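You operate a simulated robot arm through the tools that you are given. There is no shell and no other tool. Be economical: measure what you need, move in short steps, check, and stop when the job is done.

You are at the controls of a simulated two-armed robot. One attempt, no reset.

## Task
Put the green drink can from the bottom wall shelf on the third wall shelf from the bottom and the orange drink can on the tray on the cooler. Take the black box from the grey bench and leave it on the top of the blue cabinet. The order is free. Set down upright: drink can.

It is judged by the outcome, as a careful person would: the job done as asked, and still so three seconds after it is handed in. It fails if anything else is knocked over, pushed out of place, dropped, spilled or broken.

## Robot
Two 7-joint arms with two-finger parallel grippers on one trunk, on a base that drives. Base frame: it is fixed to the floor where the robot stands at the start and does not move with it; the origin is under the middle of the robot, x ahead of it, y to its left, z up. Units: mm, rad, N and s.
The left shoulder is at the start at [70, 130, 1137], the right one opposite. With the tool pointing down near the work surface each hand reaches from about 100 to 480 mm from the robot's upright axis, wherever it stands, measured 20 degrees to its own side. Places, roughly: black box [500, 3000, 750]; third wall shelf [500, 700, 1500]; top of the blue cabinet [-2800, 200, 400]; tray on the cooler [400, 2000, 1000]. Payload 1.57 kg a hand.
The TCP of each hand is the grasp point between the finger pads, 30 mm short of the fingertips. In the tool frame z runs along the fingers and y along their closing line. Largest opening 80 mm; finger width 17, thickness 12; the body of the gripper, 40 by 82 mm, starts 80 mm behind the TCP.
Orientation is that of the tool frame in the base frame, as [roll, pitch, yaw] about the fixed x, y, z axes, in that order (R = Rz(yaw) Ry(pitch) Rx(roll)). With the fingers straight down and closing along the base's y, the tool's x points along the base's -x, its y along +y and its z along -z.

## Interface
- The arms move only by the tool nudge_tool. It takes "left_targets", "right_targets" or both (then of equal length, played together; a hand with none holds still); each is a list of rows, each a list of 3 entries, a list of its own where there are three numbers: the shift along the base's x, y, z in units of 500 mm (1.0 is 500 mm), then the turn, a rotation vector about the base's x, y, z in units of 90 degrees (1.0 is 90 degrees), then the gripper command, from -1 (fully open) to 1 (shut), values between in proportion. In form: [[[x, y, z], [rx, ry, rz], hand], ...]. A call has 1 to 12 rows; each row is the pose to reach, as a shift and turn from the pose commanded when the call began. A call with a number of a shift or a turn outside -1 to 1 is refused whole. Each row takes 0.2 s and may step no farther than 50 mm and 0.15 rad from the row before; otherwise, or with a gripper value out of range, the whole call is refused. Where a pose cannot be reached the arm comes as near as it can. A force on the tool above 40 N (or 10 N above the force at the start of the call, whichever is more), or a blocked arm, ends the call early, and 0.2 s more pass. The fingers move at their own pace (about 108 mm/s each) and stop on an object; they squeeze with about 41 N. The grip force told is the motor's: it shows also when the fingers shut on nothing. Time passes only in rows, and 0.2 s behind the last, so rows that repeat a pose let the fingers close. It gives the time, the measured TCP pose, the force on the tool (base axes), the opening and the grip force at its end, in the units of the frame above (readings bear some noise), with the torque about the TCP (base axes, N m) and any sound that the robot's microphone picked up.
- Cameras (640 x 400 px; columns grow to the right, rows downward): "scene" is now at [123.2, 23.4, 1382]; the picture's right is [0.30, -0.95, 0.00], its down [-0.43, -0.13, -0.89] and it looks along [0.85, 0.26, -0.45] (base axes); focal length 214 px, centre (320, 200). "left" rides on the left gripper at [72, 7, -122] in its tool frame; the picture's right is [-0.09, 1.00, 0.00], its down [-0.84, -0.08, -0.54] and it looks along [-0.54, -0.05, 0.84] (tool axes); focal length 238 px, centre (320, 200). "right" rides on the right gripper at [72, -7, -122] in its tool frame; the picture's right is [0.09, 1.00, 0.00], its down [-0.84, 0.08, -0.54] and it looks along [-0.54, 0.05, 0.84] (tool axes); focal length 238 px, centre (320, 200). There is no depth. A picture from a camera that has moved, and an enlarged one, comes with that camera's place and axes in the base frame and with its lens. The place of the scene camera against the robot may be out by one fixed shift of up to 25 mm in any direction.
- get_image(camera): a new picture of that camera. It takes no simulated time.
- slide_trunk(by): slides the trunk up (or, below 0, down) by that many mm; the arms and the scene camera ride with it, the base frame stays. It gives what a move gives, with no picture.
- base_move(legs): drives the robot by 1 to 6 legs, each [ahead, left, turn to the left] in mm, mm and rad, along the robot's own axes; the way and the turn of a leg run together, so that a leg with both is an arc; at most 1500 mm and 3.142 rad a leg. The arms and the cameras ride along, it lands a little off, and it stops where it bumps. It gives what a move gives.
- aim_head(pan, tilt): turns the head with the scene camera to pan (to the left, within 1.501 rad either way) and tilt (down, from -0.506 to 1.204), counted from straight ahead of the robot. It gives what a move gives.
- inspect(camera, box): a new picture of the part [left, top, right, bottom] of that camera's present view, enlarged. It takes no simulated time.
- sign_off(): hands the job in; it is judged then, once.

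Work in short steps. Places have to be worked out from the pictures, the camera data and where the tool is seen: move nearer, look again, correct. Check each grasp and each placing, and mend what went wrong. You have 165 turns and 138 pictures in all, those below and enlarged ones among them. Open the grippers and draw the arms clear of the work before you hand the job in, unless the task says otherwise; then end with one line.

The tools are called after "Emit:" as name(argument=value, ...) on one line, values as JSON. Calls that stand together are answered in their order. nudge_tool: Moves the arms, as the interface text tells. Its arguments: {"type":"object","properties":{"left_targets":{"type":"array"},"right_targets":{"type":"array"}},"required":[]} The other tools are called the same way: slide_trunk (by) slides the trunk up or down; base_move (legs) drives the base; aim_head (pan, tilt) turns the head that bears the scene camera; get_image (camera) takes a picture; inspect (camera, box) takes an enlarged picture of a part of a camera's view; sign_off () hands the job in.

At the start:

```text
time: 0.0
left_ee_pos: [307.0, 207.4, 1000.2]
left_tool_rot: [3.141, 0.0, 3.141]
left_force: [0.1, -0.6, -0.1]
left_ft_torque: [0.01, -0.01, -0.03]
left_opening: 80.2
left_finger_force: 0.0
right_ee_pos: [326.3, -26.4, 1001.1]
right_tool_rot: [3.141, 0.002, 3.14]
right_force: [0.4, 0.5, 0.3]
right_ft_torque: [0.03, -0.01, 0.03]
right_opening: 79.9
right_finger_force: 0.1
trunk travel left (down, up): [-775.0, 165.0]
robot x, y, heading: [1.3, 1.1, -0.003]
head pan, tilt: [0.302, 0.471]
```

scene: 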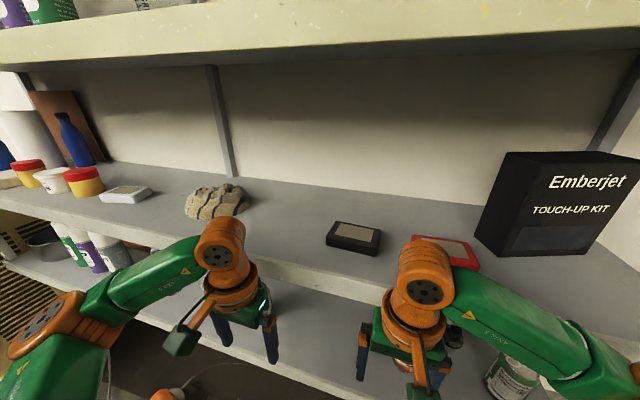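
right: 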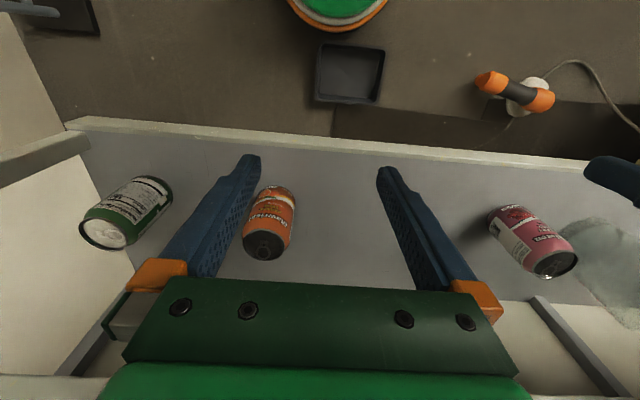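
left: 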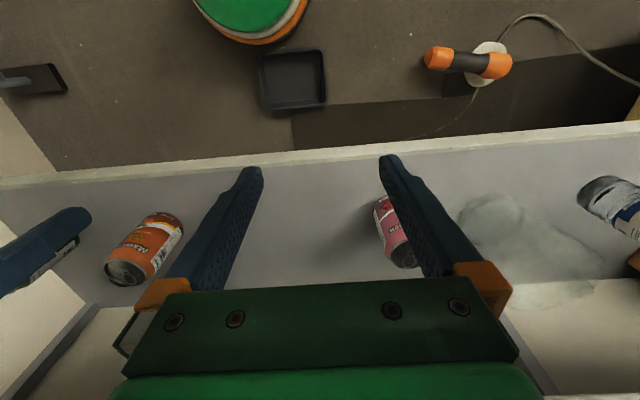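

The wrist views show a green and an orange can standing on a shelf below the hands. I aim the head lower to see the bottom shelf.

Emit:
aim_head(pan=0.0, tilt=0.9)

Emit:
get_image(camera="scene")

Emit:
aim_head(pan=0.6, tilt=-0.1)

Emit:
get_image(camera="scene")

Emit:
aim_head(pan=1.5, tilt=0.3)

Emit:
get_image(camera="scene")

```text
time: 0.9
left_ee_pos: [306.3, 207.5, 999.3]
left_tool_rot: [-3.141, -0.001, 3.14]
left_force: [0.3, -0.1, 0.2]
left_ft_torque: [-0.05, 0.0, -0.01]
left_opening: 80.0
left_finger_force: 0.1
right_ee_pos: [326.7, -27.0, 999.0]
right_tool_rot: [-3.141, 0.0, -3.141]
right_force: [-0.2, -0.2, 0.2]
right_ft_torque: [0.0, 0.02, 0.0]
right_opening: 80.0
right_finger_force: 0.1
trunk travel left (down, up): [-775.0, 165.0]
robot x, y, heading: [5.4, -2.9, -0.002]
head pan, tilt: [0.0, 0.901]
```

```text
134 pictures are left
camera scene: at [111.2, -3.7, 1345.6], right [0.0, -1.0, 0.0], down [-0.78, 0.0, -0.62], along [0.62, 0.0, -0.78], focal length 214 px, centre (320, 200)
```

scene: 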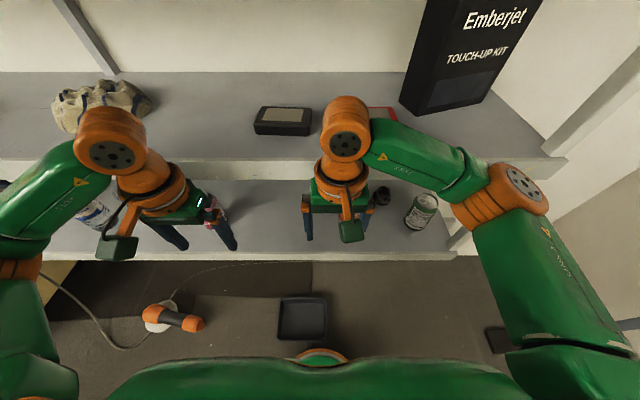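

```text
time: 2.2
left_ee_pos: [305.3, 207.4, 1000.3]
left_tool_rot: [3.141, -0.001, 3.141]
left_force: [-0.5, 0.7, 0.4]
left_ft_torque: [-0.03, -0.04, 0.0]
left_opening: 80.3
left_finger_force: 0.1
right_ee_pos: [327.3, -27.8, 1000.8]
right_tool_rot: [3.14, 0.0, -3.141]
right_force: [-0.2, 0.2, 0.0]
right_ft_torque: [0.03, -0.01, -0.01]
right_opening: 79.8
right_finger_force: 0.1
trunk travel left (down, up): [-775.0, 165.0]
robot x, y, heading: [2.5, -1.6, 0.002]
head pan, tilt: [0.6, -0.099]
```

```text
133 pictures are left
camera scene: at [107.7, 45.4, 1434.3], right [0.56, -0.83, 0.0], down [0.08, 0.06, -1.0], along [0.82, 0.56, 0.1], focal length 214 px, centre (320, 200)
```

scene: 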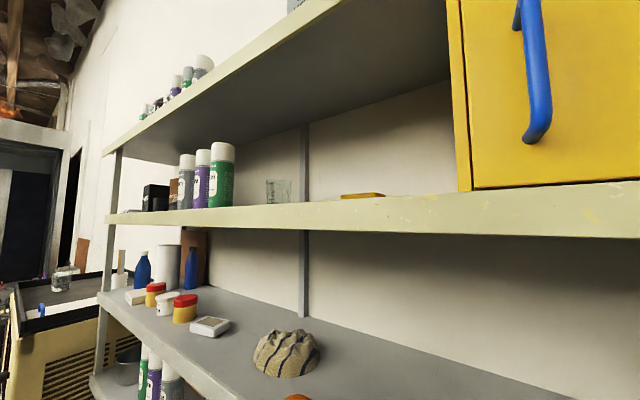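

```text
time: 3.4
left_ee_pos: [306.3, 207.5, 999.7]
left_tool_rot: [-3.141, 0.001, 3.141]
left_force: [-0.1, 0.0, -0.3]
left_ft_torque: [-0.04, 0.0, 0.03]
left_opening: 80.3
left_finger_force: 0.1
right_ee_pos: [328.0, -26.4, 1000.6]
right_tool_rot: [3.141, 0.0, -3.141]
right_force: [-0.2, -0.3, 0.9]
right_ft_torque: [0.02, 0.01, 0.01]
right_opening: 80.2
right_finger_force: 0.1
trunk travel left (down, up): [-775.0, 165.0]
robot x, y, heading: [1.7, -1.7, -0.005]
head pan, tilt: [1.499, 0.3]
```

```text
132 pictures are left
camera scene: at [42.5, 89.3, 1397.9], right [1.0, -0.07, 0.0], down [-0.02, -0.29, -0.96], along [0.07, 0.95, -0.3], focal length 214 px, centre (320, 200)
```

scene: 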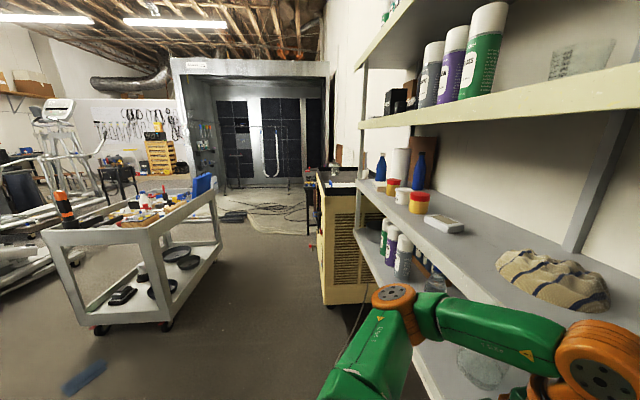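

The shelves are aligned one above another, so I need an inclined or horizontal approach. I tilt the right hand forward and lower it in front of the bottom shelf for a better look.

Emit:
nudge_tool(right_targets=[[[0, 0, -0.02], [0, -0.09, 0], -1], [[0, 0, -0.05], [0, -0.18, 0], -1], [[0, 0, -0.08], [0, -0.27, 0], -1], [[-0.02, 0, -0.11], [0, -0.36, 0], -1], [[-0.04, 0, -0.14], [0, -0.45, 0], -1], [[-0.06, 0, -0.17], [0, -0.54, 0], -1], [[-0.08, 0, -0.2], [0, -0.62, 0], -1], [[-0.08, 0, -0.22], [0, -0.7, 0], -1], [[-0.08, 0, -0.22], [0, -0.7, 0], -1]])

Emit:
get_image(camera="right")

Emit:
aim_head(pan=-0.2, tilt=0.8)

Emit:
get_image(camera="scene")

```text
time: 5.4
left_ee_pos: [306.9, 207.0, 1000.5]
left_tool_rot: [3.14, 0.001, -3.141]
left_force: [0.0, 0.2, 0.7]
left_ft_torque: [-0.01, 0.01, 0.04]
left_opening: 79.9
left_finger_force: 0.1
right_ee_pos: [306.0, -28.4, 887.3]
right_tool_rot: [3.137, 1.097, -3.14]
right_force: [0.0, 0.3, 0.6]
right_ft_torque: [0.01, -0.02, -0.04]
right_opening: 80.0
right_finger_force: 0.0
right hand out of reach, approached as far as the arm can: row 8, 9
trunk travel left (down, up): [-775.0, 165.0]
robot x, y, heading: [-2.0, 0.8, -0.002]
head pan, tilt: [1.499, 0.3]
```

```text
131 pictures are left
camera right: at [164.1, -36.7, 879.1], right [-0.04, 1.0, -0.08], down [-0.1, 0.08, 0.99], along [0.99, 0.05, 0.1], focal length 238 px, centre (320, 200)
```

right: 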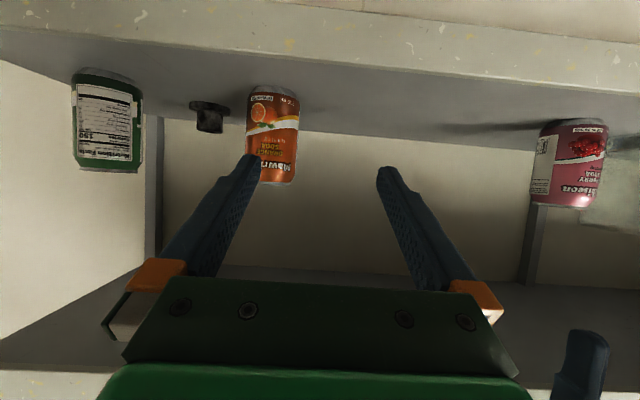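

```text
time: 7.1
left_ee_pos: [305.6, 207.4, 1000.5]
left_tool_rot: [-3.141, 0.0, 3.141]
left_force: [-0.4, 0.1, 0.4]
left_ft_torque: [0.0, 0.02, 0.04]
left_opening: 79.9
left_finger_force: 0.0
right_ee_pos: [306.4, -28.8, 888.3]
right_tool_rot: [-3.141, 1.097, -3.14]
right_force: [0.2, 0.0, -0.4]
right_ft_torque: [-0.02, -0.04, -0.01]
right_opening: 79.6
right_finger_force: 0.1
trunk travel left (down, up): [-775.0, 165.0]
robot x, y, heading: [-4.7, 0.5, -0.003]
head pan, tilt: [-0.201, 0.799]
```

```text
130 pictures are left
camera scene: at [114.8, -19.8, 1353.5], right [-0.2, -0.98, 0.0], down [-0.7, 0.14, -0.7], along [0.68, -0.14, -0.72], focal length 214 px, centre (320, 200)
```

scene: 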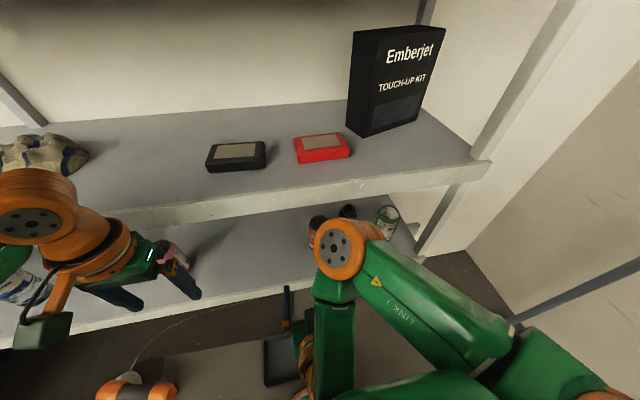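

Triangulating from the two right-hand views puts the orange can at about (487,-91) and the green at about (490,-307). The shelf top is near z 785, the next shelf's underside near 1066, and the front edge near x 372. I back up and shift right so that each arm faces a can.

Emit:
base_move(legs=[[-100, 0, 0], [0, -190, 0]])

Emit:
get_image(camera="right")

Emit:
get_image(camera="scene")

```text
time: 9.4
left_ee_pos: [205.6, 15.3, 999.5]
left_tool_rot: [-3.14, 0.0, 3.134]
left_force: [-0.2, -0.2, 0.2]
left_ft_torque: [0.01, -0.01, -0.06]
left_opening: 80.1
left_finger_force: 0.1
right_ee_pos: [202.7, -219.5, 888.7]
right_tool_rot: [-3.137, 1.098, 3.141]
right_force: [0.1, -0.3, -1.2]
right_ft_torque: [-0.02, 0.01, 0.01]
right_opening: 80.1
right_finger_force: 0.2
trunk travel left (down, up): [-775.0, 165.0]
robot x, y, heading: [-104.0, -189.2, -0.004]
head pan, tilt: [-0.201, 0.799]
```

```text
129 pictures are left
camera right: at [62.4, -226.0, 879.3], right [-0.03, 1.0, -0.08], down [-0.1, 0.08, 0.99], along [0.99, 0.04, 0.1], focal length 238 px, centre (320, 200)
```

right: 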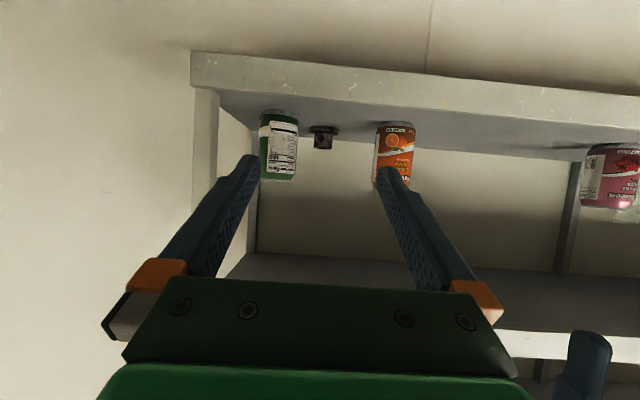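

```text
128 pictures are left
camera scene: at [12.8, -208.5, 1353.5], right [-0.21, -0.98, 0.0], down [-0.7, 0.15, -0.7], along [0.68, -0.15, -0.72], focal length 214 px, centre (320, 200)
```

scene: 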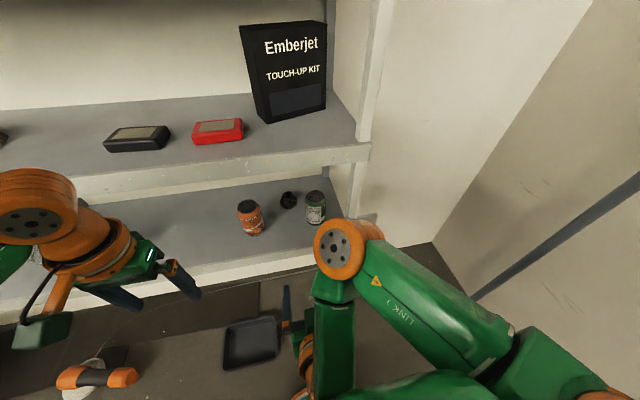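

The right end of the shelf is open and both cans are free to reach. I bring the right hand in front of the green can and look again.

Emit:
nudge_tool(right_targets=[[[0.05, -0.04, 0], [0, 0, 0], -1], [[0.1, -0.08, 0], [0, 0, 0], -1], [[0.15, -0.12, 0], [0, 0, 0], -1], [[0.2, -0.15, 0], [0, 0, 0], -1], [[0.25, -0.15, 0], [0, 0, 0], -1], [[0.25, -0.15, 0], [0, 0, 0], -1]])

Emit:
get_image(camera="right")

```text
time: 10.8
left_ee_pos: [206.2, 14.1, 1001.3]
left_tool_rot: [-3.141, 0.0, 3.134]
left_force: [-1.1, -0.4, -0.4]
left_ft_torque: [-0.03, 0.0, -0.04]
left_opening: 80.1
left_finger_force: 0.0
right_ee_pos: [329.7, -278.3, 901.6]
right_tool_rot: [-3.138, 1.096, 3.136]
right_force: [-0.2, 0.0, 0.6]
right_ft_torque: [-0.02, 0.0, -0.03]
right_opening: 79.9
right_finger_force: 0.1
right hand out of reach, approached as far as the arm can: row 3, 4, 5, 6
trunk travel left (down, up): [-775.0, 165.0]
robot x, y, heading: [-102.7, -189.1, -0.004]
head pan, tilt: [-0.201, 0.799]
```

```text
127 pictures are left
camera right: at [188.6, -284.2, 892.0], right [-0.03, 1.0, -0.08], down [-0.1, 0.08, 0.99], along [0.99, 0.04, 0.1], focal length 238 px, centre (320, 200)
```

right: 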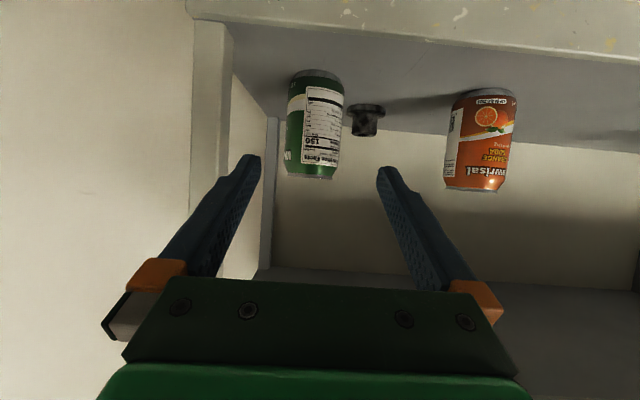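

The green can is at about (478,-288) and the orange at about (472,-87), each spanning roughly z 790–897. The arm is at a limit, so I retract slightly and lower the trunk to ease the wrist.

Emit:
nudge_tool(right_targets=[[[-0.06, 0, 0], [0, 0, 0], -1], [[-0.12, 0, 0], [0, 0, 0], -1], [[-0.12, 0, 0], [0, 0, 0], -1]])

Emit:
slide_trunk(by=-180)

Emit:
nudge_tool(right_targets=[[[0, 0, 0.08], [0, 0, 0], -1], [[0, 0, 0.16], [0, 0, 0], -1], [[0, 0, 0.24], [0, 0, 0], -1], [[0.05, 0, 0.3], [0, 0, 0], -1], [[0.1, -0.01, 0.3], [0, 0, 0], -1], [[0.1, -0.01, 0.3], [0, 0, 0], -1]])

Emit:
get_image(camera="right")

```text
time: 11.6
left_ee_pos: [206.9, 14.6, 1000.9]
left_tool_rot: [-3.141, 0.001, 3.136]
left_force: [-0.5, -0.4, 0.4]
left_ft_torque: [-0.01, -0.05, 0.0]
left_opening: 79.9
left_finger_force: 0.1
right_ee_pos: [270.9, -277.2, 900.4]
right_tool_rot: [-3.141, 1.097, 3.134]
right_force: [0.1, -0.5, -0.6]
right_ft_torque: [-0.03, 0.02, -0.01]
right_opening: 79.9
right_finger_force: 0.2
trunk travel left (down, up): [-775.0, 165.0]
robot x, y, heading: [-100.1, -189.9, -0.005]
head pan, tilt: [-0.201, 0.799]
```

```text
time: 13.6
left_ee_pos: [207.2, 15.3, 819.2]
left_tool_rot: [-3.141, 0.001, 3.136]
left_force: [0.0, -0.6, -0.5]
left_ft_torque: [0.01, 0.01, 0.01]
left_opening: 80.0
left_finger_force: 0.0
right_ee_pos: [271.7, -276.9, 720.9]
right_tool_rot: [-3.142, 1.098, 3.135]
right_force: [0.6, 0.5, -0.6]
right_ft_torque: [-0.03, 0.0, -0.01]
right_opening: 80.0
right_finger_force: 0.0
trunk travel left (down, up): [-595.0, 345.0]
robot x, y, heading: [-100.3, -191.0, -0.006]
head pan, tilt: [-0.201, 0.799]
```

```text
time: 15.0
left_ee_pos: [205.9, 14.2, 820.4]
left_tool_rot: [-3.142, -0.001, 3.136]
left_force: [0.0, 0.0, 0.8]
left_ft_torque: [0.01, 0.0, 0.01]
left_opening: 80.3
left_finger_force: 0.0
right_ee_pos: [322.3, -282.3, 870.9]
right_tool_rot: [-3.141, 1.097, 3.134]
right_force: [-0.2, 0.4, 0.6]
right_ft_torque: [0.0, -0.01, -0.02]
right_opening: 80.3
right_finger_force: 0.0
right hand out of reach, approached as far as the arm can: row 2, 3
trunk travel left (down, up): [-595.0, 345.0]
robot x, y, heading: [-102.2, -188.9, -0.008]
head pan, tilt: [-0.201, 0.799]
```

```text
126 pictures are left
camera right: at [180.1, -288.8, 861.1], right [-0.03, 1.0, -0.08], down [-0.1, 0.08, 0.99], along [0.99, 0.04, 0.1], focal length 238 px, centre (320, 200)
```

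right: 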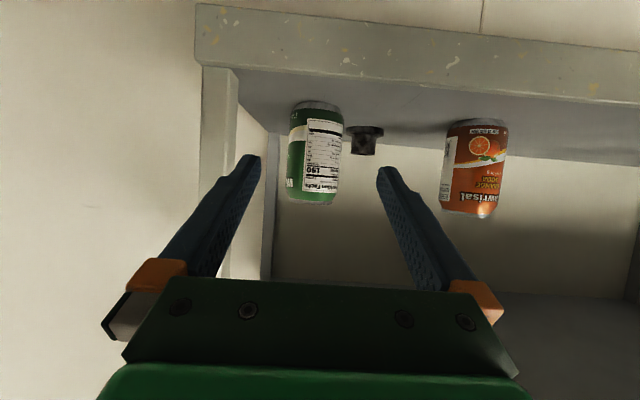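

The green can lies straight ahead of the hand at y about -288. I advance until the fingertips are just short of it and check alignment.

Emit:
nudge_tool(right_targets=[[[0.05, -0.01, -0.03], [0, 0, 0], -1], [[0.11, -0.012, -0.055], [0, 0, 0], -1], [[0.17, -0.012, -0.055], [0, 0, 0], -1], [[0.17, -0.012, -0.055], [0, 0, 0], -1]])

Emit:
get_image(camera="right")

```text
time: 16.0
left_ee_pos: [206.5, 14.8, 820.6]
left_tool_rot: [-3.141, 0.002, 3.135]
left_force: [-1.0, 0.5, 0.1]
left_ft_torque: [-0.04, 0.0, 0.01]
left_opening: 79.9
left_finger_force: 0.0
right_ee_pos: [408.4, -286.8, 843.9]
right_tool_rot: [-3.141, 1.098, 3.135]
right_force: [-0.4, 0.2, -0.6]
right_ft_torque: [-0.03, 0.0, 0.02]
right_opening: 79.8
right_finger_force: 0.1
trunk travel left (down, up): [-595.0, 345.0]
robot x, y, heading: [-101.0, -190.2, -0.011]
head pan, tilt: [-0.201, 0.799]
```

```text
125 pictures are left
camera right: at [266.5, -293.7, 834.1], right [-0.04, 1.0, -0.08], down [-0.1, 0.08, 0.99], along [0.99, 0.04, 0.1], focal length 238 px, centre (320, 200)
```

right: 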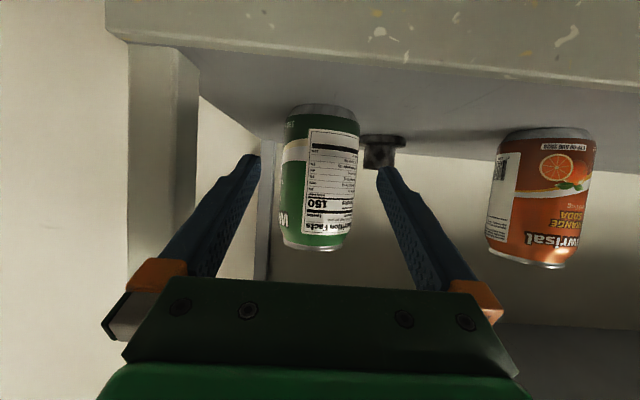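

Aligned, with the can axis at about (472,-287). I advance 63 mm and close.

Emit:
nudge_tool(right_targets=[[[0.05, 0, 0], [0, 0, 0], -1], [[0.09, 0, 0], [0, 0, 0], -1], [[0.126, 0, 0], [0, 0, 0], -1], [[0.126, 0, 0], [0, 0, 0], -1], [[0.126, 0, 0], [0, 0, 0], 0.3], [[0.126, 0, 0], [0, 0, 0], 1], [[0.126, 0, 0], [0, 0, 0], 1]])

Emit:
get_image(camera="right")

```text
time: 17.6
left_ee_pos: [207.0, 14.8, 819.3]
left_tool_rot: [-3.141, -0.001, 3.134]
left_force: [-1.2, -0.6, -1.2]
left_ft_torque: [0.01, -0.03, 0.0]
left_opening: 80.1
left_finger_force: 0.0
right_ee_pos: [469.9, -287.0, 842.3]
right_tool_rot: [3.141, 1.1, 3.134]
right_force: [2.6, 0.3, 2.6]
right_ft_torque: [-0.04, -0.09, 0.0]
right_opening: 64.9
right_finger_force: 41.3
trunk travel left (down, up): [-595.0, 345.0]
robot x, y, heading: [-103.3, -188.9, -0.006]
head pan, tilt: [-0.201, 0.799]
```

```text
124 pictures are left
camera right: at [327.8, -293.4, 833.0], right [-0.03, 1.0, -0.08], down [-0.1, 0.08, 0.99], along [0.99, 0.04, 0.1], focal length 238 px, centre (320, 200)
```

right: 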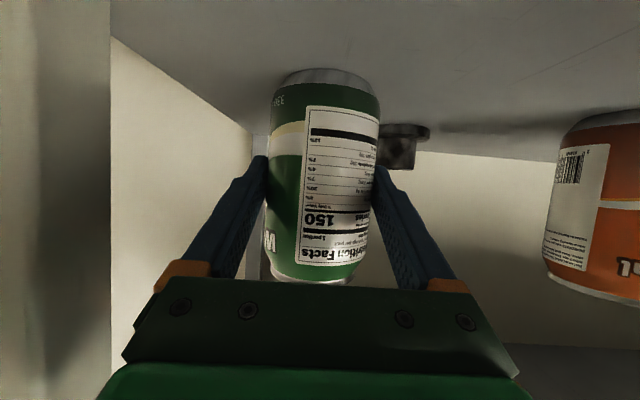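

Firm grip at 65 mm opening. I lift 25 mm and retract straight out of the shelf.

Emit:
nudge_tool(right_targets=[[[0, 0, 0.025], [0, 0, 0], 1], [[0, 0, 0.05], [0, 0, 0], 1], [[-0.08, 0, 0.05], [0, 0, 0], 1], [[-0.17, 0, 0.05], [0, 0, 0], 1], [[-0.26, 0, 0.05], [0, 0, 0], 1], [[-0.34, 0, 0.05], [0, 0, 0], 1], [[-0.34, 0, 0.05], [0, 0, 0], 1]])

Emit:
get_image(camera="right")

Emit:
get_image(camera="left")

```text
time: 19.2
left_ee_pos: [207.7, 14.3, 819.1]
left_tool_rot: [3.141, -0.001, 3.134]
left_force: [0.2, -0.2, 0.4]
left_ft_torque: [-0.02, 0.01, -0.01]
left_opening: 80.0
left_finger_force: 0.1
right_ee_pos: [305.3, -288.3, 868.2]
right_tool_rot: [3.139, 1.096, 3.133]
right_force: [-0.2, 0.2, -4.7]
right_ft_torque: [0.0, 0.0, 0.04]
right_opening: 64.8
right_finger_force: 40.7
right hand out of reach, approached as far as the arm can: row 6, 7
trunk travel left (down, up): [-595.0, 345.0]
robot x, y, heading: [-103.4, -191.2, -0.009]
head pan, tilt: [-0.201, 0.799]
```

```text
123 pictures are left
camera right: at [162.8, -294.1, 858.7], right [-0.03, 1.0, -0.08], down [-0.1, 0.08, 0.99], along [0.99, 0.04, 0.1], focal length 238 px, centre (320, 200)
```

right: 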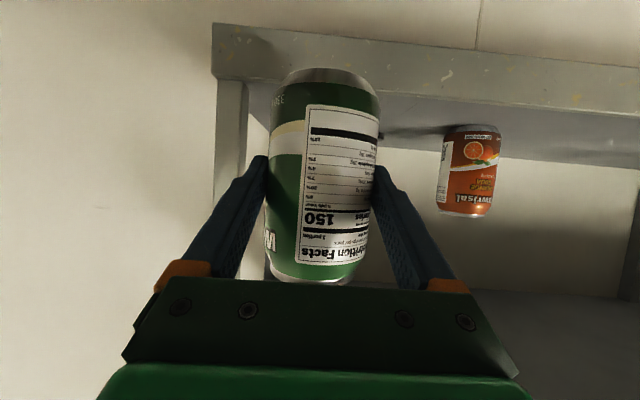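

```text
122 pictures are left
camera left: at [136.2, 22.1, 941.1], right [0.1, 1.0, 0.0], down [0.84, -0.08, 0.54], along [0.54, -0.05, -0.84], focal length 238 px, centre (320, 200)
```

left: 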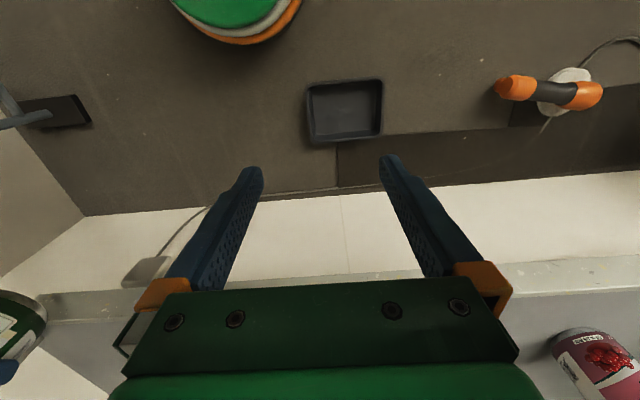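

The green can is held upright and clear. Now I tilt the left hand and bring it in front of the orange can.

Emit:
nudge_tool(left_targets=[[[0.03, -0.02, 0.01], [0, -0.09, 0], -1], [[0.06, -0.05, 0.02], [0, -0.18, 0], -1], [[0.09, -0.08, 0.03], [0, -0.27, 0], -1], [[0.12, -0.11, 0.04], [0, -0.36, 0], -1], [[0.15, -0.14, 0.05], [0, -0.45, 0], -1], [[0.18, -0.17, 0.06], [0, -0.54, 0], -1], [[0.21, -0.2, 0.07], [0, -0.62, 0], -1], [[0.21, -0.2, 0.07], [0, -0.7, 0], -1], [[0.21, -0.2, 0.07], [0, -0.7, 0], -1]])

Emit:
get_image(camera="left")

```text
time: 21.2
left_ee_pos: [310.9, -87.9, 854.2]
left_tool_rot: [3.127, 1.099, 3.127]
left_force: [0.6, -0.5, -1.0]
left_ft_torque: [0.01, -0.03, 0.0]
left_opening: 79.6
left_finger_force: 0.1
right_ee_pos: [305.5, -287.0, 867.7]
right_tool_rot: [-3.14, 1.096, 3.133]
right_force: [0.1, -0.2, -3.3]
right_ft_torque: [0.02, 0.04, -0.01]
right_opening: 65.0
right_finger_force: 41.4
trunk travel left (down, up): [-595.0, 345.0]
robot x, y, heading: [-99.8, -190.0, -0.006]
head pan, tilt: [-0.201, 0.799]
```

```text
121 pictures are left
camera left: at [171.4, -80.4, 845.5], right [0.04, 1.0, 0.09], down [-0.1, -0.08, 0.99], along [0.99, -0.05, 0.1], focal length 238 px, centre (320, 200)
```

left: 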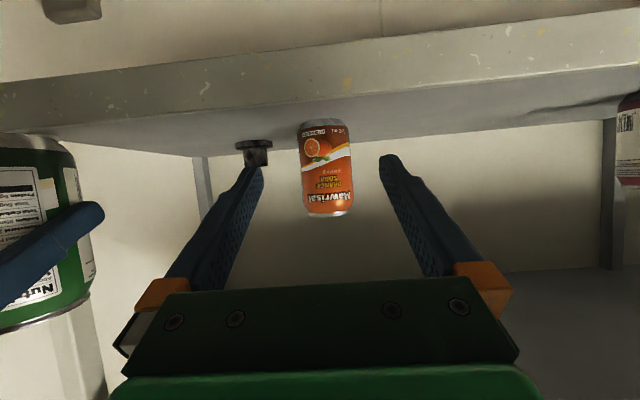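

The orange can is nearly centred at y about -83. I advance to just short of it and check.

Emit:
nudge_tool(left_targets=[[[0.06, 0.01, -0.01], [0, 0, 0], -1], [[0.12, 0.01, -0.022], [0, 0, 0], -1], [[0.18, 0.01, -0.022], [0, 0, 0], -1], [[0.2, 0.01, -0.022], [0, 0, 0], -1], [[0.2, 0.01, -0.022], [0, 0, 0], -1]])

Emit:
get_image(camera="left")

```text
time: 22.4
left_ee_pos: [411.1, -81.3, 843.8]
left_tool_rot: [3.128, 1.099, 3.127]
left_force: [0.0, -0.4, -0.3]
left_ft_torque: [0.0, 0.02, 0.01]
left_opening: 80.1
left_finger_force: 0.1
right_ee_pos: [302.9, -288.1, 869.2]
right_tool_rot: [-3.141, 1.097, 3.134]
right_force: [0.2, -0.7, -4.0]
right_ft_torque: [-0.04, 0.03, 0.04]
right_opening: 64.9
right_finger_force: 40.8
trunk travel left (down, up): [-595.0, 345.0]
robot x, y, heading: [-98.5, -189.6, -0.011]
head pan, tilt: [-0.201, 0.799]
```

```text
120 pictures are left
camera left: at [271.9, -74.5, 835.1], right [0.05, 1.0, 0.09], down [-0.1, -0.08, 0.99], along [0.99, -0.05, 0.1], focal length 238 px, centre (320, 200)
```

left: 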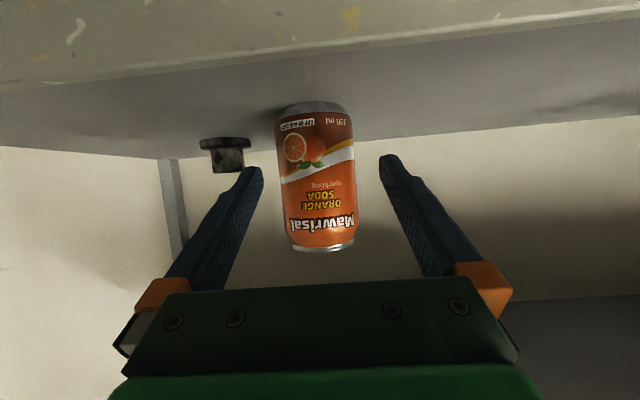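

The can is about 4 mm to the side; I correct, advance 62 mm and close.

Emit:
nudge_tool(left_targets=[[[0.05, -0.007, 0], [0, 0, 0], -1], [[0.09, -0.007, 0], [0, 0, 0], -1], [[0.125, -0.007, 0], [0, 0, 0], -1], [[0.125, -0.007, 0], [0, 0, 0], -1], [[0.125, -0.007, 0], [0, 0, 0], 0.3], [[0.125, -0.007, 0], [0, 0, 0], 1], [[0.125, -0.007, 0], [0, 0, 0], 1]])

Emit:
get_image(camera="left")

```text
time: 24.0
left_ee_pos: [474.7, -85.2, 843.7]
left_tool_rot: [3.127, 1.101, 3.124]
left_force: [1.8, -1.4, 1.9]
left_ft_torque: [0.07, -0.09, -0.06]
left_opening: 65.2
left_finger_force: 41.6
right_ee_pos: [305.0, -287.8, 868.2]
right_tool_rot: [3.141, 1.096, 3.133]
right_force: [0.1, 0.0, -3.0]
right_ft_torque: [-0.02, 0.03, 0.01]
right_opening: 64.8
right_finger_force: 41.1
trunk travel left (down, up): [-595.0, 345.0]
robot x, y, heading: [-101.5, -189.4, -0.007]
head pan, tilt: [-0.201, 0.799]
```

```text
119 pictures are left
camera left: at [334.3, -77.8, 834.5], right [0.05, 0.99, 0.09], down [-0.1, -0.08, 0.99], along [0.99, -0.05, 0.1], focal length 238 px, centre (320, 200)
```

left: 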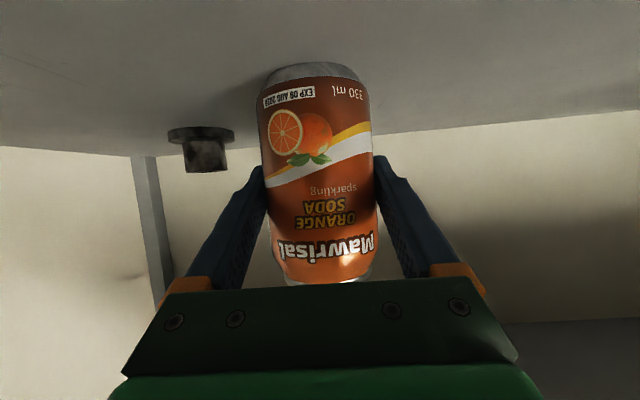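

Gripped. I lift and retract the orange can the same way.

Emit:
nudge_tool(left_targets=[[[0, 0, 0.025], [0, 0, 0], 1], [[0, 0, 0.05], [0, 0, 0], 1], [[-0.08, 0, 0.05], [0, 0, 0], 1], [[-0.17, 0, 0.05], [0, 0, 0], 1], [[-0.26, 0, 0.05], [0, 0, 0], 1], [[-0.33, 0, 0.05], [0, 0, 0], 1], [[-0.33, 0, 0.05], [0, 0, 0], 1]])

Emit:
base_move(legs=[[-200, 0, 0]])

Emit:
aim_head(pan=0.5, tilt=0.0)

Emit:
get_image(camera="scene")

```text
time: 25.6
left_ee_pos: [312.5, -86.4, 868.8]
left_tool_rot: [3.129, 1.098, 3.128]
left_force: [-0.4, 0.2, -2.8]
left_ft_torque: [-0.02, 0.01, 0.0]
left_opening: 65.1
left_finger_force: 41.1
left hand out of reach, approached as far as the arm can: row 6, 7
right_ee_pos: [304.9, -288.2, 868.0]
right_tool_rot: [-3.141, 1.095, 3.134]
right_force: [0.4, -0.2, -3.3]
right_ft_torque: [0.04, 0.02, -0.02]
right_opening: 64.7
right_finger_force: 40.8
trunk travel left (down, up): [-595.0, 345.0]
robot x, y, heading: [-104.3, -186.9, -0.007]
head pan, tilt: [-0.201, 0.799]
```

```text
time: 27.2
left_ee_pos: [121.2, -86.0, 868.6]
left_tool_rot: [3.127, 1.097, 3.125]
left_force: [-0.7, 0.3, -3.1]
left_ft_torque: [-0.01, 0.0, 0.0]
left_opening: 65.1
left_finger_force: 40.6
right_ee_pos: [113.2, -286.9, 868.4]
right_tool_rot: [3.141, 1.095, 3.131]
right_force: [0.1, -0.3, -3.1]
right_ft_torque: [0.01, 0.04, -0.01]
right_opening: 65.0
right_finger_force: 41.2
trunk travel left (down, up): [-595.0, 345.0]
robot x, y, heading: [-296.3, -189.5, -0.011]
head pan, tilt: [-0.201, 0.799]
```

```text
time: 28.3
left_ee_pos: [120.0, -86.0, 869.0]
left_tool_rot: [3.128, 1.099, 3.126]
left_force: [0.2, 0.4, -3.1]
left_ft_torque: [-0.02, 0.02, 0.01]
left_opening: 64.6
left_finger_force: 41.5
right_ee_pos: [111.3, -285.6, 868.5]
right_tool_rot: [3.142, 1.095, 3.131]
right_force: [0.2, 0.5, -3.5]
right_ft_torque: [0.0, 0.0, -0.01]
right_opening: 64.7
right_finger_force: 41.1
trunk travel left (down, up): [-595.0, 345.0]
robot x, y, heading: [-300.9, -186.3, -0.01]
head pan, tilt: [0.499, 0.0]
```

```text
118 pictures are left
camera scene: at [-178.2, -150.5, 1245.3], right [0.47, -0.88, 0.0], down [0.0, 0.0, -1.0], along [0.88, 0.47, 0.0], focal length 214 px, centre (320, 200)
```

scene: 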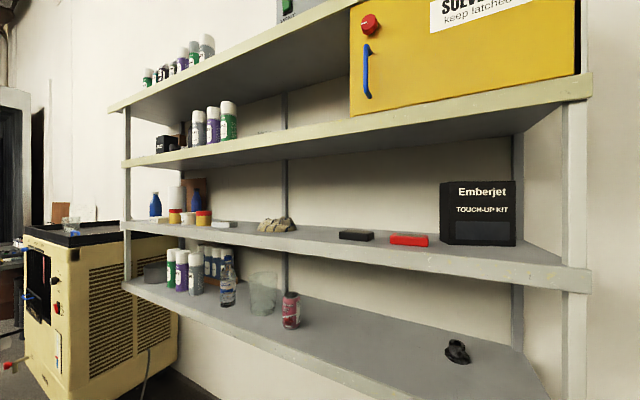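

Both cans are held. The third shelf's front edge looks free between the yellow cabinet and the spray cans, around y 300. I drive left, raise the trunk and look.

Emit:
base_move(legs=[[0, 600, 0.01]])

Emit:
slide_trunk(by=340)

Emit:
aim_head(pan=0.0, tilt=0.2)

Emit:
get_image(camera="scene")

```text
time: 31.6
left_ee_pos: [117.4, 513.4, 869.7]
left_tool_rot: [3.126, 1.098, -3.138]
left_force: [0.1, -0.4, -3.6]
left_ft_torque: [0.03, 0.03, 0.03]
left_opening: 65.0
left_finger_force: 41.2
right_ee_pos: [114.2, 312.3, 867.0]
right_tool_rot: [-3.14, 1.096, -3.133]
right_force: [0.4, 0.2, -2.4]
right_ft_torque: [-0.02, 0.04, 0.02]
right_opening: 64.8
right_finger_force: 40.7
trunk travel left (down, up): [-595.0, 345.0]
robot x, y, heading: [-294.4, 404.1, 0.012]
head pan, tilt: [0.499, 0.0]
```

```text
time: 35.0
left_ee_pos: [118.8, 513.5, 1207.4]
left_tool_rot: [3.127, 1.097, -3.14]
left_force: [-0.3, 0.8, -3.2]
left_ft_torque: [0.03, 0.03, -0.01]
left_opening: 64.8
left_finger_force: 40.5
right_ee_pos: [114.3, 313.4, 1207.3]
right_tool_rot: [-3.141, 1.095, -3.134]
right_force: [0.1, 0.2, -4.8]
right_ft_torque: [0.03, 0.02, 0.0]
right_opening: 64.8
right_finger_force: 41.2
trunk travel left (down, up): [-935.0, 5.0]
robot x, y, heading: [-291.8, 403.2, 0.01]
head pan, tilt: [0.499, 0.0]
```

```text
time: 35.9
left_ee_pos: [118.4, 514.1, 1207.8]
left_tool_rot: [3.129, 1.098, -3.14]
left_force: [0.3, 0.7, -3.9]
left_ft_torque: [-0.01, -0.02, -0.01]
left_opening: 64.8
left_finger_force: 40.8
right_ee_pos: [114.1, 313.1, 1207.8]
right_tool_rot: [-3.141, 1.096, -3.131]
right_force: [0.6, -0.7, -2.4]
right_ft_torque: [0.01, 0.03, 0.04]
right_opening: 65.0
right_finger_force: 41.2
trunk travel left (down, up): [-935.0, 5.0]
robot x, y, heading: [-297.4, 403.7, 0.01]
head pan, tilt: [0.0, 0.201]
```

```text
117 pictures are left
camera scene: at [-164.0, 400.8, 1566.9], right [0.01, -1.0, 0.0], down [-0.2, 0.0, -0.98], along [0.98, 0.01, -0.2], focal length 214 px, centre (320, 200)
```

scene: 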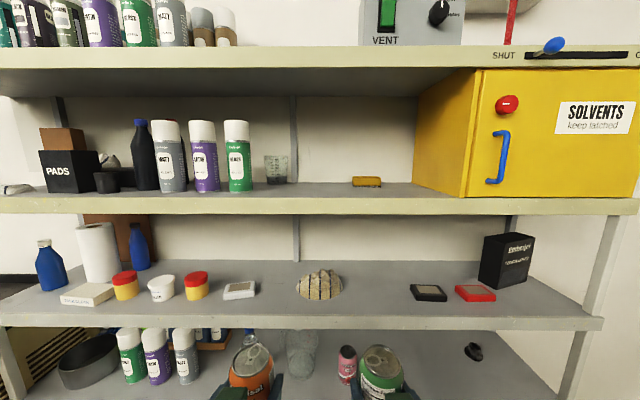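

Plenty of free space on the third shelf around y 310; its top is near z 1466. I raise the right hand to about 1555 while still clear of the shelf.

Emit:
nudge_tool(right_targets=[[[0.0, 0, 0.09], [0, 0, 0], 1], [[0.0, 0, 0.18], [0, 0, 0], 1], [[0.02, 0, 0.27], [0, 0, 0], 1], [[0.04, 0, 0.36], [0, 0, 0], 1], [[0.06, 0, 0.45], [0, 0, 0], 1], [[0.08, 0, 0.54], [0, 0, 0], 1], [[0.1, 0, 0.62], [0, 0, 0], 1], [[0.1, 0, 0.7], [0, 0, 0], 1], [[0.1, 0, 0.7], [0, 0, 0], 1]])

Emit:
get_image(camera="right")

Emit:
get_image(camera="scene")

```text
time: 37.9
left_ee_pos: [116.6, 513.1, 1209.6]
left_tool_rot: [3.129, 1.1, -3.138]
left_force: [-0.3, -0.1, -3.8]
left_ft_torque: [-0.02, 0.0, 0.0]
left_opening: 64.8
left_finger_force: 41.3
right_ee_pos: [163.4, 314.2, 1558.4]
right_tool_rot: [-3.137, 1.097, -3.125]
right_force: [0.2, -0.1, -3.2]
right_ft_torque: [-0.02, 0.07, 0.0]
right_opening: 64.7
right_finger_force: 41.3
trunk travel left (down, up): [-935.0, 5.0]
robot x, y, heading: [-297.4, 401.9, 0.008]
head pan, tilt: [0.0, 0.201]
```

```text
116 pictures are left
camera right: at [22.0, 305.3, 1548.8], right [-0.05, 0.99, -0.08], down [-0.1, 0.08, 0.99], along [0.99, 0.06, 0.1], focal length 238 px, centre (320, 200)
```

right: 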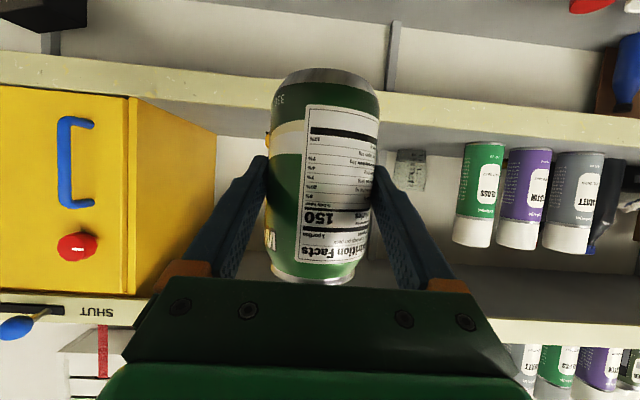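

```text
115 pictures are left
camera scene: at [-164.6, 401.3, 1566.9], right [0.01, -1.0, 0.0], down [-0.2, 0.0, -0.98], along [0.98, 0.01, -0.2], focal length 214 px, centre (320, 200)
```

scene: 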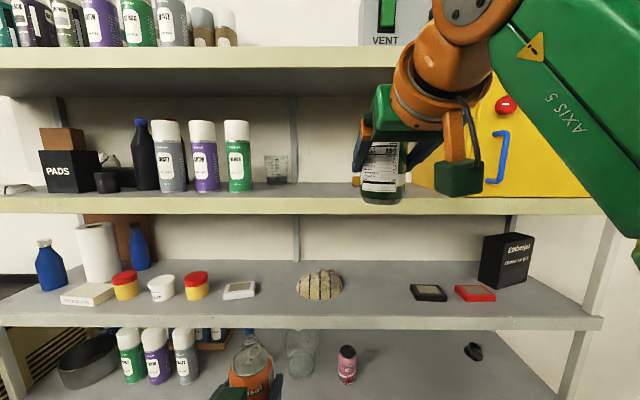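

From the wrist view the third shelf top is at about z 1460 and the held can's bottom at about 1503. I drive ahead 160 mm and extend the hand over the shelf.

Emit:
base_move(legs=[[160, 0, -0.01]])

Emit:
nudge_tool(right_targets=[[[0.08, 0, 0], [0, 0, 0], 1], [[0.16, 0, 0], [0, 0, 0], 1], [[0.22, 0, 0], [0, 0, 0], 1], [[0.22, 0, 0], [0, 0, 0], 1]])

Emit:
get_image(camera="right")

Emit:
get_image(camera="scene")

```text
time: 39.3
left_ee_pos: [272.7, 509.8, 1212.0]
left_tool_rot: [3.129, 1.1, 3.132]
left_force: [-1.1, -0.4, -3.7]
left_ft_torque: [0.02, 0.02, -0.04]
left_opening: 65.0
left_finger_force: 40.9
right_ee_pos: [315.6, 308.6, 1559.7]
right_tool_rot: [-3.14, 1.1, 3.14]
right_force: [-0.5, -0.1, -3.6]
right_ft_torque: [0.0, 0.06, -0.04]
right_opening: 64.9
right_finger_force: 41.5
trunk travel left (down, up): [-935.0, 5.0]
robot x, y, heading: [-134.8, 402.6, 0.0]
head pan, tilt: [0.0, 0.201]
```

```text
time: 40.3
left_ee_pos: [272.1, 505.1, 1210.8]
left_tool_rot: [3.124, 1.103, 3.126]
left_force: [0.3, -0.2, -2.8]
left_ft_torque: [-0.02, 0.03, 0.02]
left_opening: 65.0
left_finger_force: 40.4
right_ee_pos: [385.9, 304.1, 1516.0]
right_tool_rot: [3.141, 1.104, 3.137]
right_force: [0.2, -4.7, 22.7]
right_ft_torque: [-0.12, -0.46, -0.01]
right_opening: 65.2
right_finger_force: 40.6
right hand out of reach, approached as far as the arm can: row 1, 2, 3, 4
trunk travel left (down, up): [-935.0, 5.0]
robot x, y, heading: [-133.6, 404.0, 0.002]
head pan, tilt: [0.0, 0.201]
```

```text
114 pictures are left
camera right: at [244.1, 297.3, 1505.7], right [-0.04, 1.0, -0.08], down [-0.11, 0.08, 0.99], along [0.99, 0.05, 0.1], focal length 238 px, centre (320, 200)
```

right: 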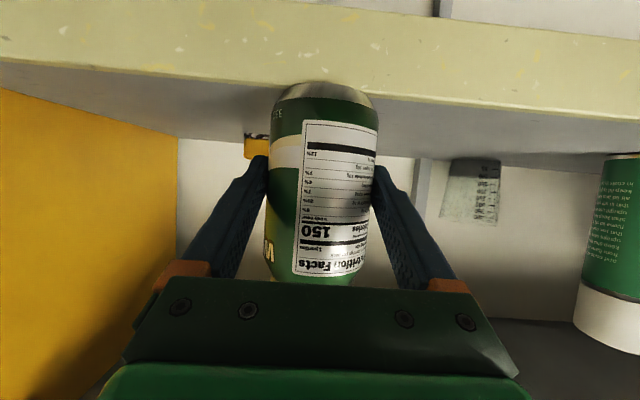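

```text
113 pictures are left
camera scene: at [-13.8, 396.0, 1568.0], right [0.0, -1.0, 0.0], down [-0.2, 0.0, -0.98], along [0.98, 0.0, -0.2], focal length 214 px, centre (320, 200)
```

scene: 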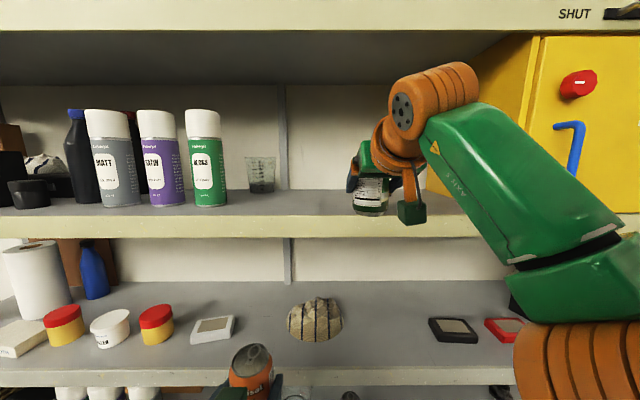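

The arm ran out of reach, sagged, and touched the shelf at TCP z 1516, so the shelf top is confirmed near 1461. I retract to the previous pose and drive closer.

Emit:
nudge_tool(right_targets=[[[-0.09, 0, 0], [0, 0, 0], 1], [[-0.17, 0, 0], [0, 0, 0], 1], [[-0.22, 0, 0], [0, 0, 0], 1], [[-0.22, 0, 0], [0, 0, 0], 1]])

Emit:
get_image(camera="right")

```text
time: 41.3
left_ee_pos: [278.2, 510.1, 1208.5]
left_tool_rot: [3.129, 1.095, 3.131]
left_force: [0.6, 0.8, -2.4]
left_ft_torque: [0.01, 0.03, -0.01]
left_opening: 64.8
left_finger_force: 41.5
right_ee_pos: [284.2, 307.3, 1511.6]
right_tool_rot: [-3.141, 1.094, 3.141]
right_force: [0.6, 0.2, -3.9]
right_ft_torque: [-0.01, 0.02, 0.0]
right_opening: 64.5
right_finger_force: 41.2
trunk travel left (down, up): [-935.0, 5.0]
robot x, y, heading: [-136.4, 403.8, 0.0]
head pan, tilt: [0.0, 0.201]
```

```text
112 pictures are left
camera right: at [143.7, 299.8, 1503.1], right [-0.04, 1.0, -0.08], down [-0.1, 0.08, 0.99], along [0.99, 0.05, 0.09], focal length 238 px, centre (320, 200)
```

right: 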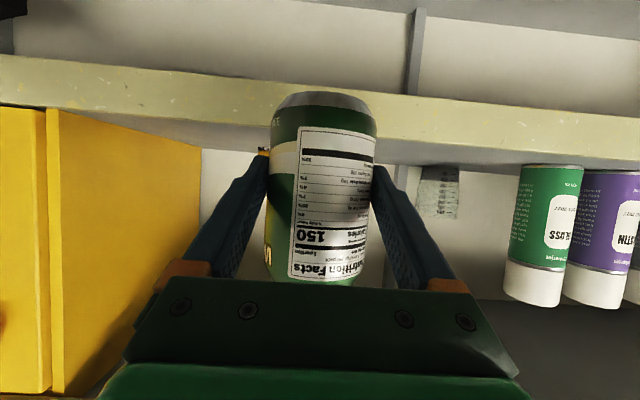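

The can was pushed up about 13 mm in the grip but is still upright. I raise the hand to about 1570 before driving closer.

Emit:
nudge_tool(right_targets=[[[0, 0, 0.06], [0, 0, 0], 1], [[0, 0, 0.12], [0, 0, 0], 1], [[0, 0, 0.12], [0, 0, 0], 1]])

Emit:
base_move(legs=[[110, 0, 0]])

Emit:
get_image(camera="right")

Emit:
get_image(camera="scene")

```text
time: 42.1
left_ee_pos: [277.9, 510.6, 1209.3]
left_tool_rot: [3.129, 1.097, 3.134]
left_force: [0.0, -0.9, -3.2]
left_ft_torque: [-0.03, 0.01, -0.01]
left_opening: 64.9
left_finger_force: 40.8
right_ee_pos: [284.1, 305.7, 1573.6]
right_tool_rot: [-3.137, 1.096, -3.141]
right_force: [0.7, 0.7, -3.4]
right_ft_torque: [0.04, 0.04, -0.01]
right_opening: 64.7
right_finger_force: 40.9
trunk travel left (down, up): [-935.0, 5.0]
robot x, y, heading: [-135.7, 403.2, -0.001]
head pan, tilt: [0.0, 0.201]
```

```text
time: 43.3
left_ee_pos: [382.9, 511.1, 1211.4]
left_tool_rot: [3.128, 1.105, 3.136]
left_force: [-1.2, -0.6, -3.7]
left_ft_torque: [0.01, 0.05, 0.02]
left_opening: 64.7
left_finger_force: 41.0
right_ee_pos: [387.1, 306.2, 1577.2]
right_tool_rot: [3.141, 1.106, 3.141]
right_force: [-0.8, -0.4, -3.0]
right_ft_torque: [0.01, 0.03, 0.0]
right_opening: 64.8
right_finger_force: 40.4
trunk travel left (down, up): [-935.0, 5.0]
robot x, y, heading: [-26.4, 406.8, -0.006]
head pan, tilt: [0.0, 0.201]
```

```text
111 pictures are left
camera right: at [245.7, 297.6, 1566.3], right [-0.04, 1.0, -0.08], down [-0.11, 0.08, 0.99], along [0.99, 0.05, 0.1], focal length 238 px, centre (320, 200)
```

right: 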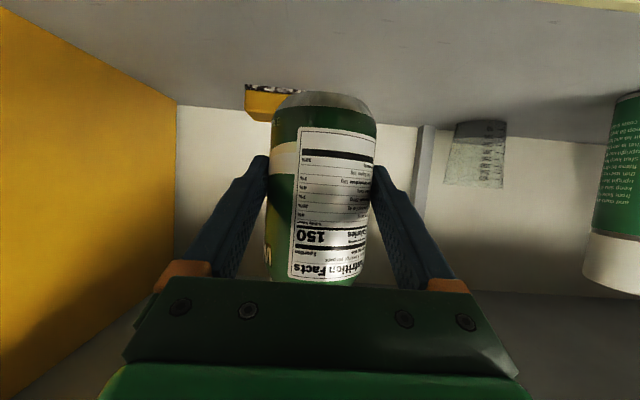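

```text
110 pictures are left
camera scene: at [96.8, 400.1, 1568.0], right [0.0, -1.0, 0.0], down [-0.19, 0.0, -0.98], along [0.98, 0.0, -0.19], focal length 214 px, centre (320, 200)
```

scene: 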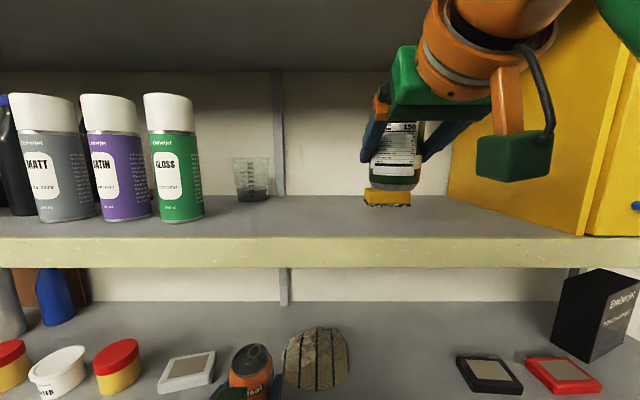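

Now well over the shelf with the sponge far behind. I extend 45 mm and lower to about 1530, then check the height.

Emit:
nudge_tool(right_targets=[[[0.05, 0, 0], [0, 0, 0], 1], [[0.09, 0, -0.03], [0, 0, 0], 1], [[0.09, 0, -0.09], [0, 0, 0], 1], [[0.09, 0, -0.09], [0, 0, 0], 1]])

Emit:
get_image(camera="right")

Emit:
inspect(camera="scene", box=[300, 100, 500, 260])

```text
time: 44.3
left_ee_pos: [392.2, 509.2, 1208.6]
left_tool_rot: [3.127, 1.096, 3.131]
left_force: [-0.8, 1.0, -2.7]
left_ft_torque: [0.0, 0.0, -0.03]
left_opening: 65.0
left_finger_force: 41.0
right_ee_pos: [443.8, 302.8, 1525.0]
right_tool_rot: [3.138, 1.094, 3.137]
right_force: [-0.4, 0.2, -3.8]
right_ft_torque: [0.0, 0.04, 0.01]
right_opening: 64.8
right_finger_force: 41.1
trunk travel left (down, up): [-935.0, 5.0]
robot x, y, heading: [-21.3, 404.6, -0.002]
head pan, tilt: [0.0, 0.201]
```

```text
109 pictures are left
camera right: at [303.5, 295.0, 1515.8], right [-0.04, 1.0, -0.08], down [-0.1, 0.08, 0.99], along [0.99, 0.05, 0.09], focal length 238 px, centre (320, 200)
```

right: 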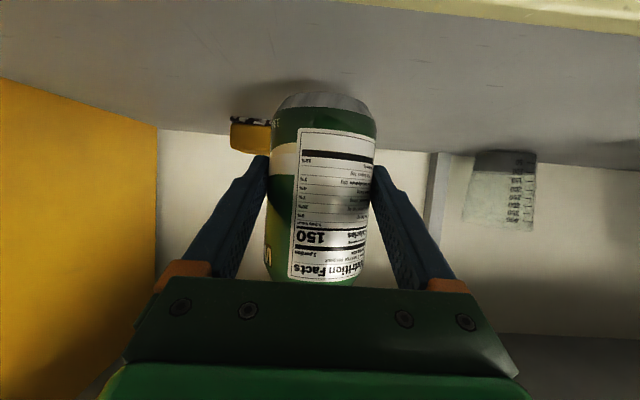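

```text
2.50 times, centred on (400, 180) of scene
camera zoom: at [109.4, 399.1, 1566.7], right [0.0, -1.0, 0.0], down [-0.2, 0.0, -0.98], along [0.98, 0.0, -0.2], focal length 536 px, centre (120, 250)
```

zoom: 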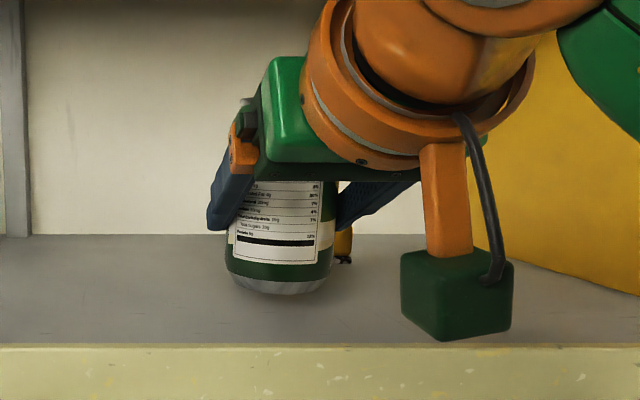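

The can hovers just above the shelf, shadow close underneath. I lower in small steps watching the force.

Emit:
nudge_tool(right_targets=[[[0, 0, -0.008], [0, 0, 0], 1], [[0, 0, -0.014], [0, 0, 0], 1], [[0, 0, -0.014], [0, 0, 0], 1]])

Emit:
nudge_tool(right_targets=[[[0, 0, -0.006], [0, 0, 0], 1], [[0, 0, -0.006], [0, 0, 0], 1]])

```text
time: 45.1
left_ee_pos: [390.9, 510.4, 1209.5]
left_tool_rot: [3.13, 1.095, 3.133]
left_force: [1.1, -0.7, -3.3]
left_ft_torque: [0.01, 0.01, -0.03]
left_opening: 64.7
left_finger_force: 40.8
right_ee_pos: [444.5, 304.8, 1519.0]
right_tool_rot: [3.141, 1.096, -3.14]
right_force: [0.4, -0.3, -3.5]
right_ft_torque: [0.0, 0.01, -0.02]
right_opening: 64.7
right_finger_force: 40.9
trunk travel left (down, up): [-935.0, 5.0]
robot x, y, heading: [-17.6, 404.8, -0.0]
head pan, tilt: [0.0, 0.201]
```

```text
time: 45.7
left_ee_pos: [391.1, 510.8, 1209.2]
left_tool_rot: [3.127, 1.095, 3.133]
left_force: [0.3, 0.6, -2.8]
left_ft_torque: [0.02, 0.0, -0.01]
left_opening: 64.8
left_finger_force: 41.4
right_ee_pos: [443.7, 304.0, 1516.7]
right_tool_rot: [3.141, 1.096, 3.141]
right_force: [0.8, -0.8, -4.1]
right_ft_torque: [-0.02, 0.03, 0.04]
right_opening: 64.5
right_finger_force: 40.6
trunk travel left (down, up): [-935.0, 5.0]
robot x, y, heading: [-20.0, 402.9, -0.002]
head pan, tilt: [0.0, 0.201]
```

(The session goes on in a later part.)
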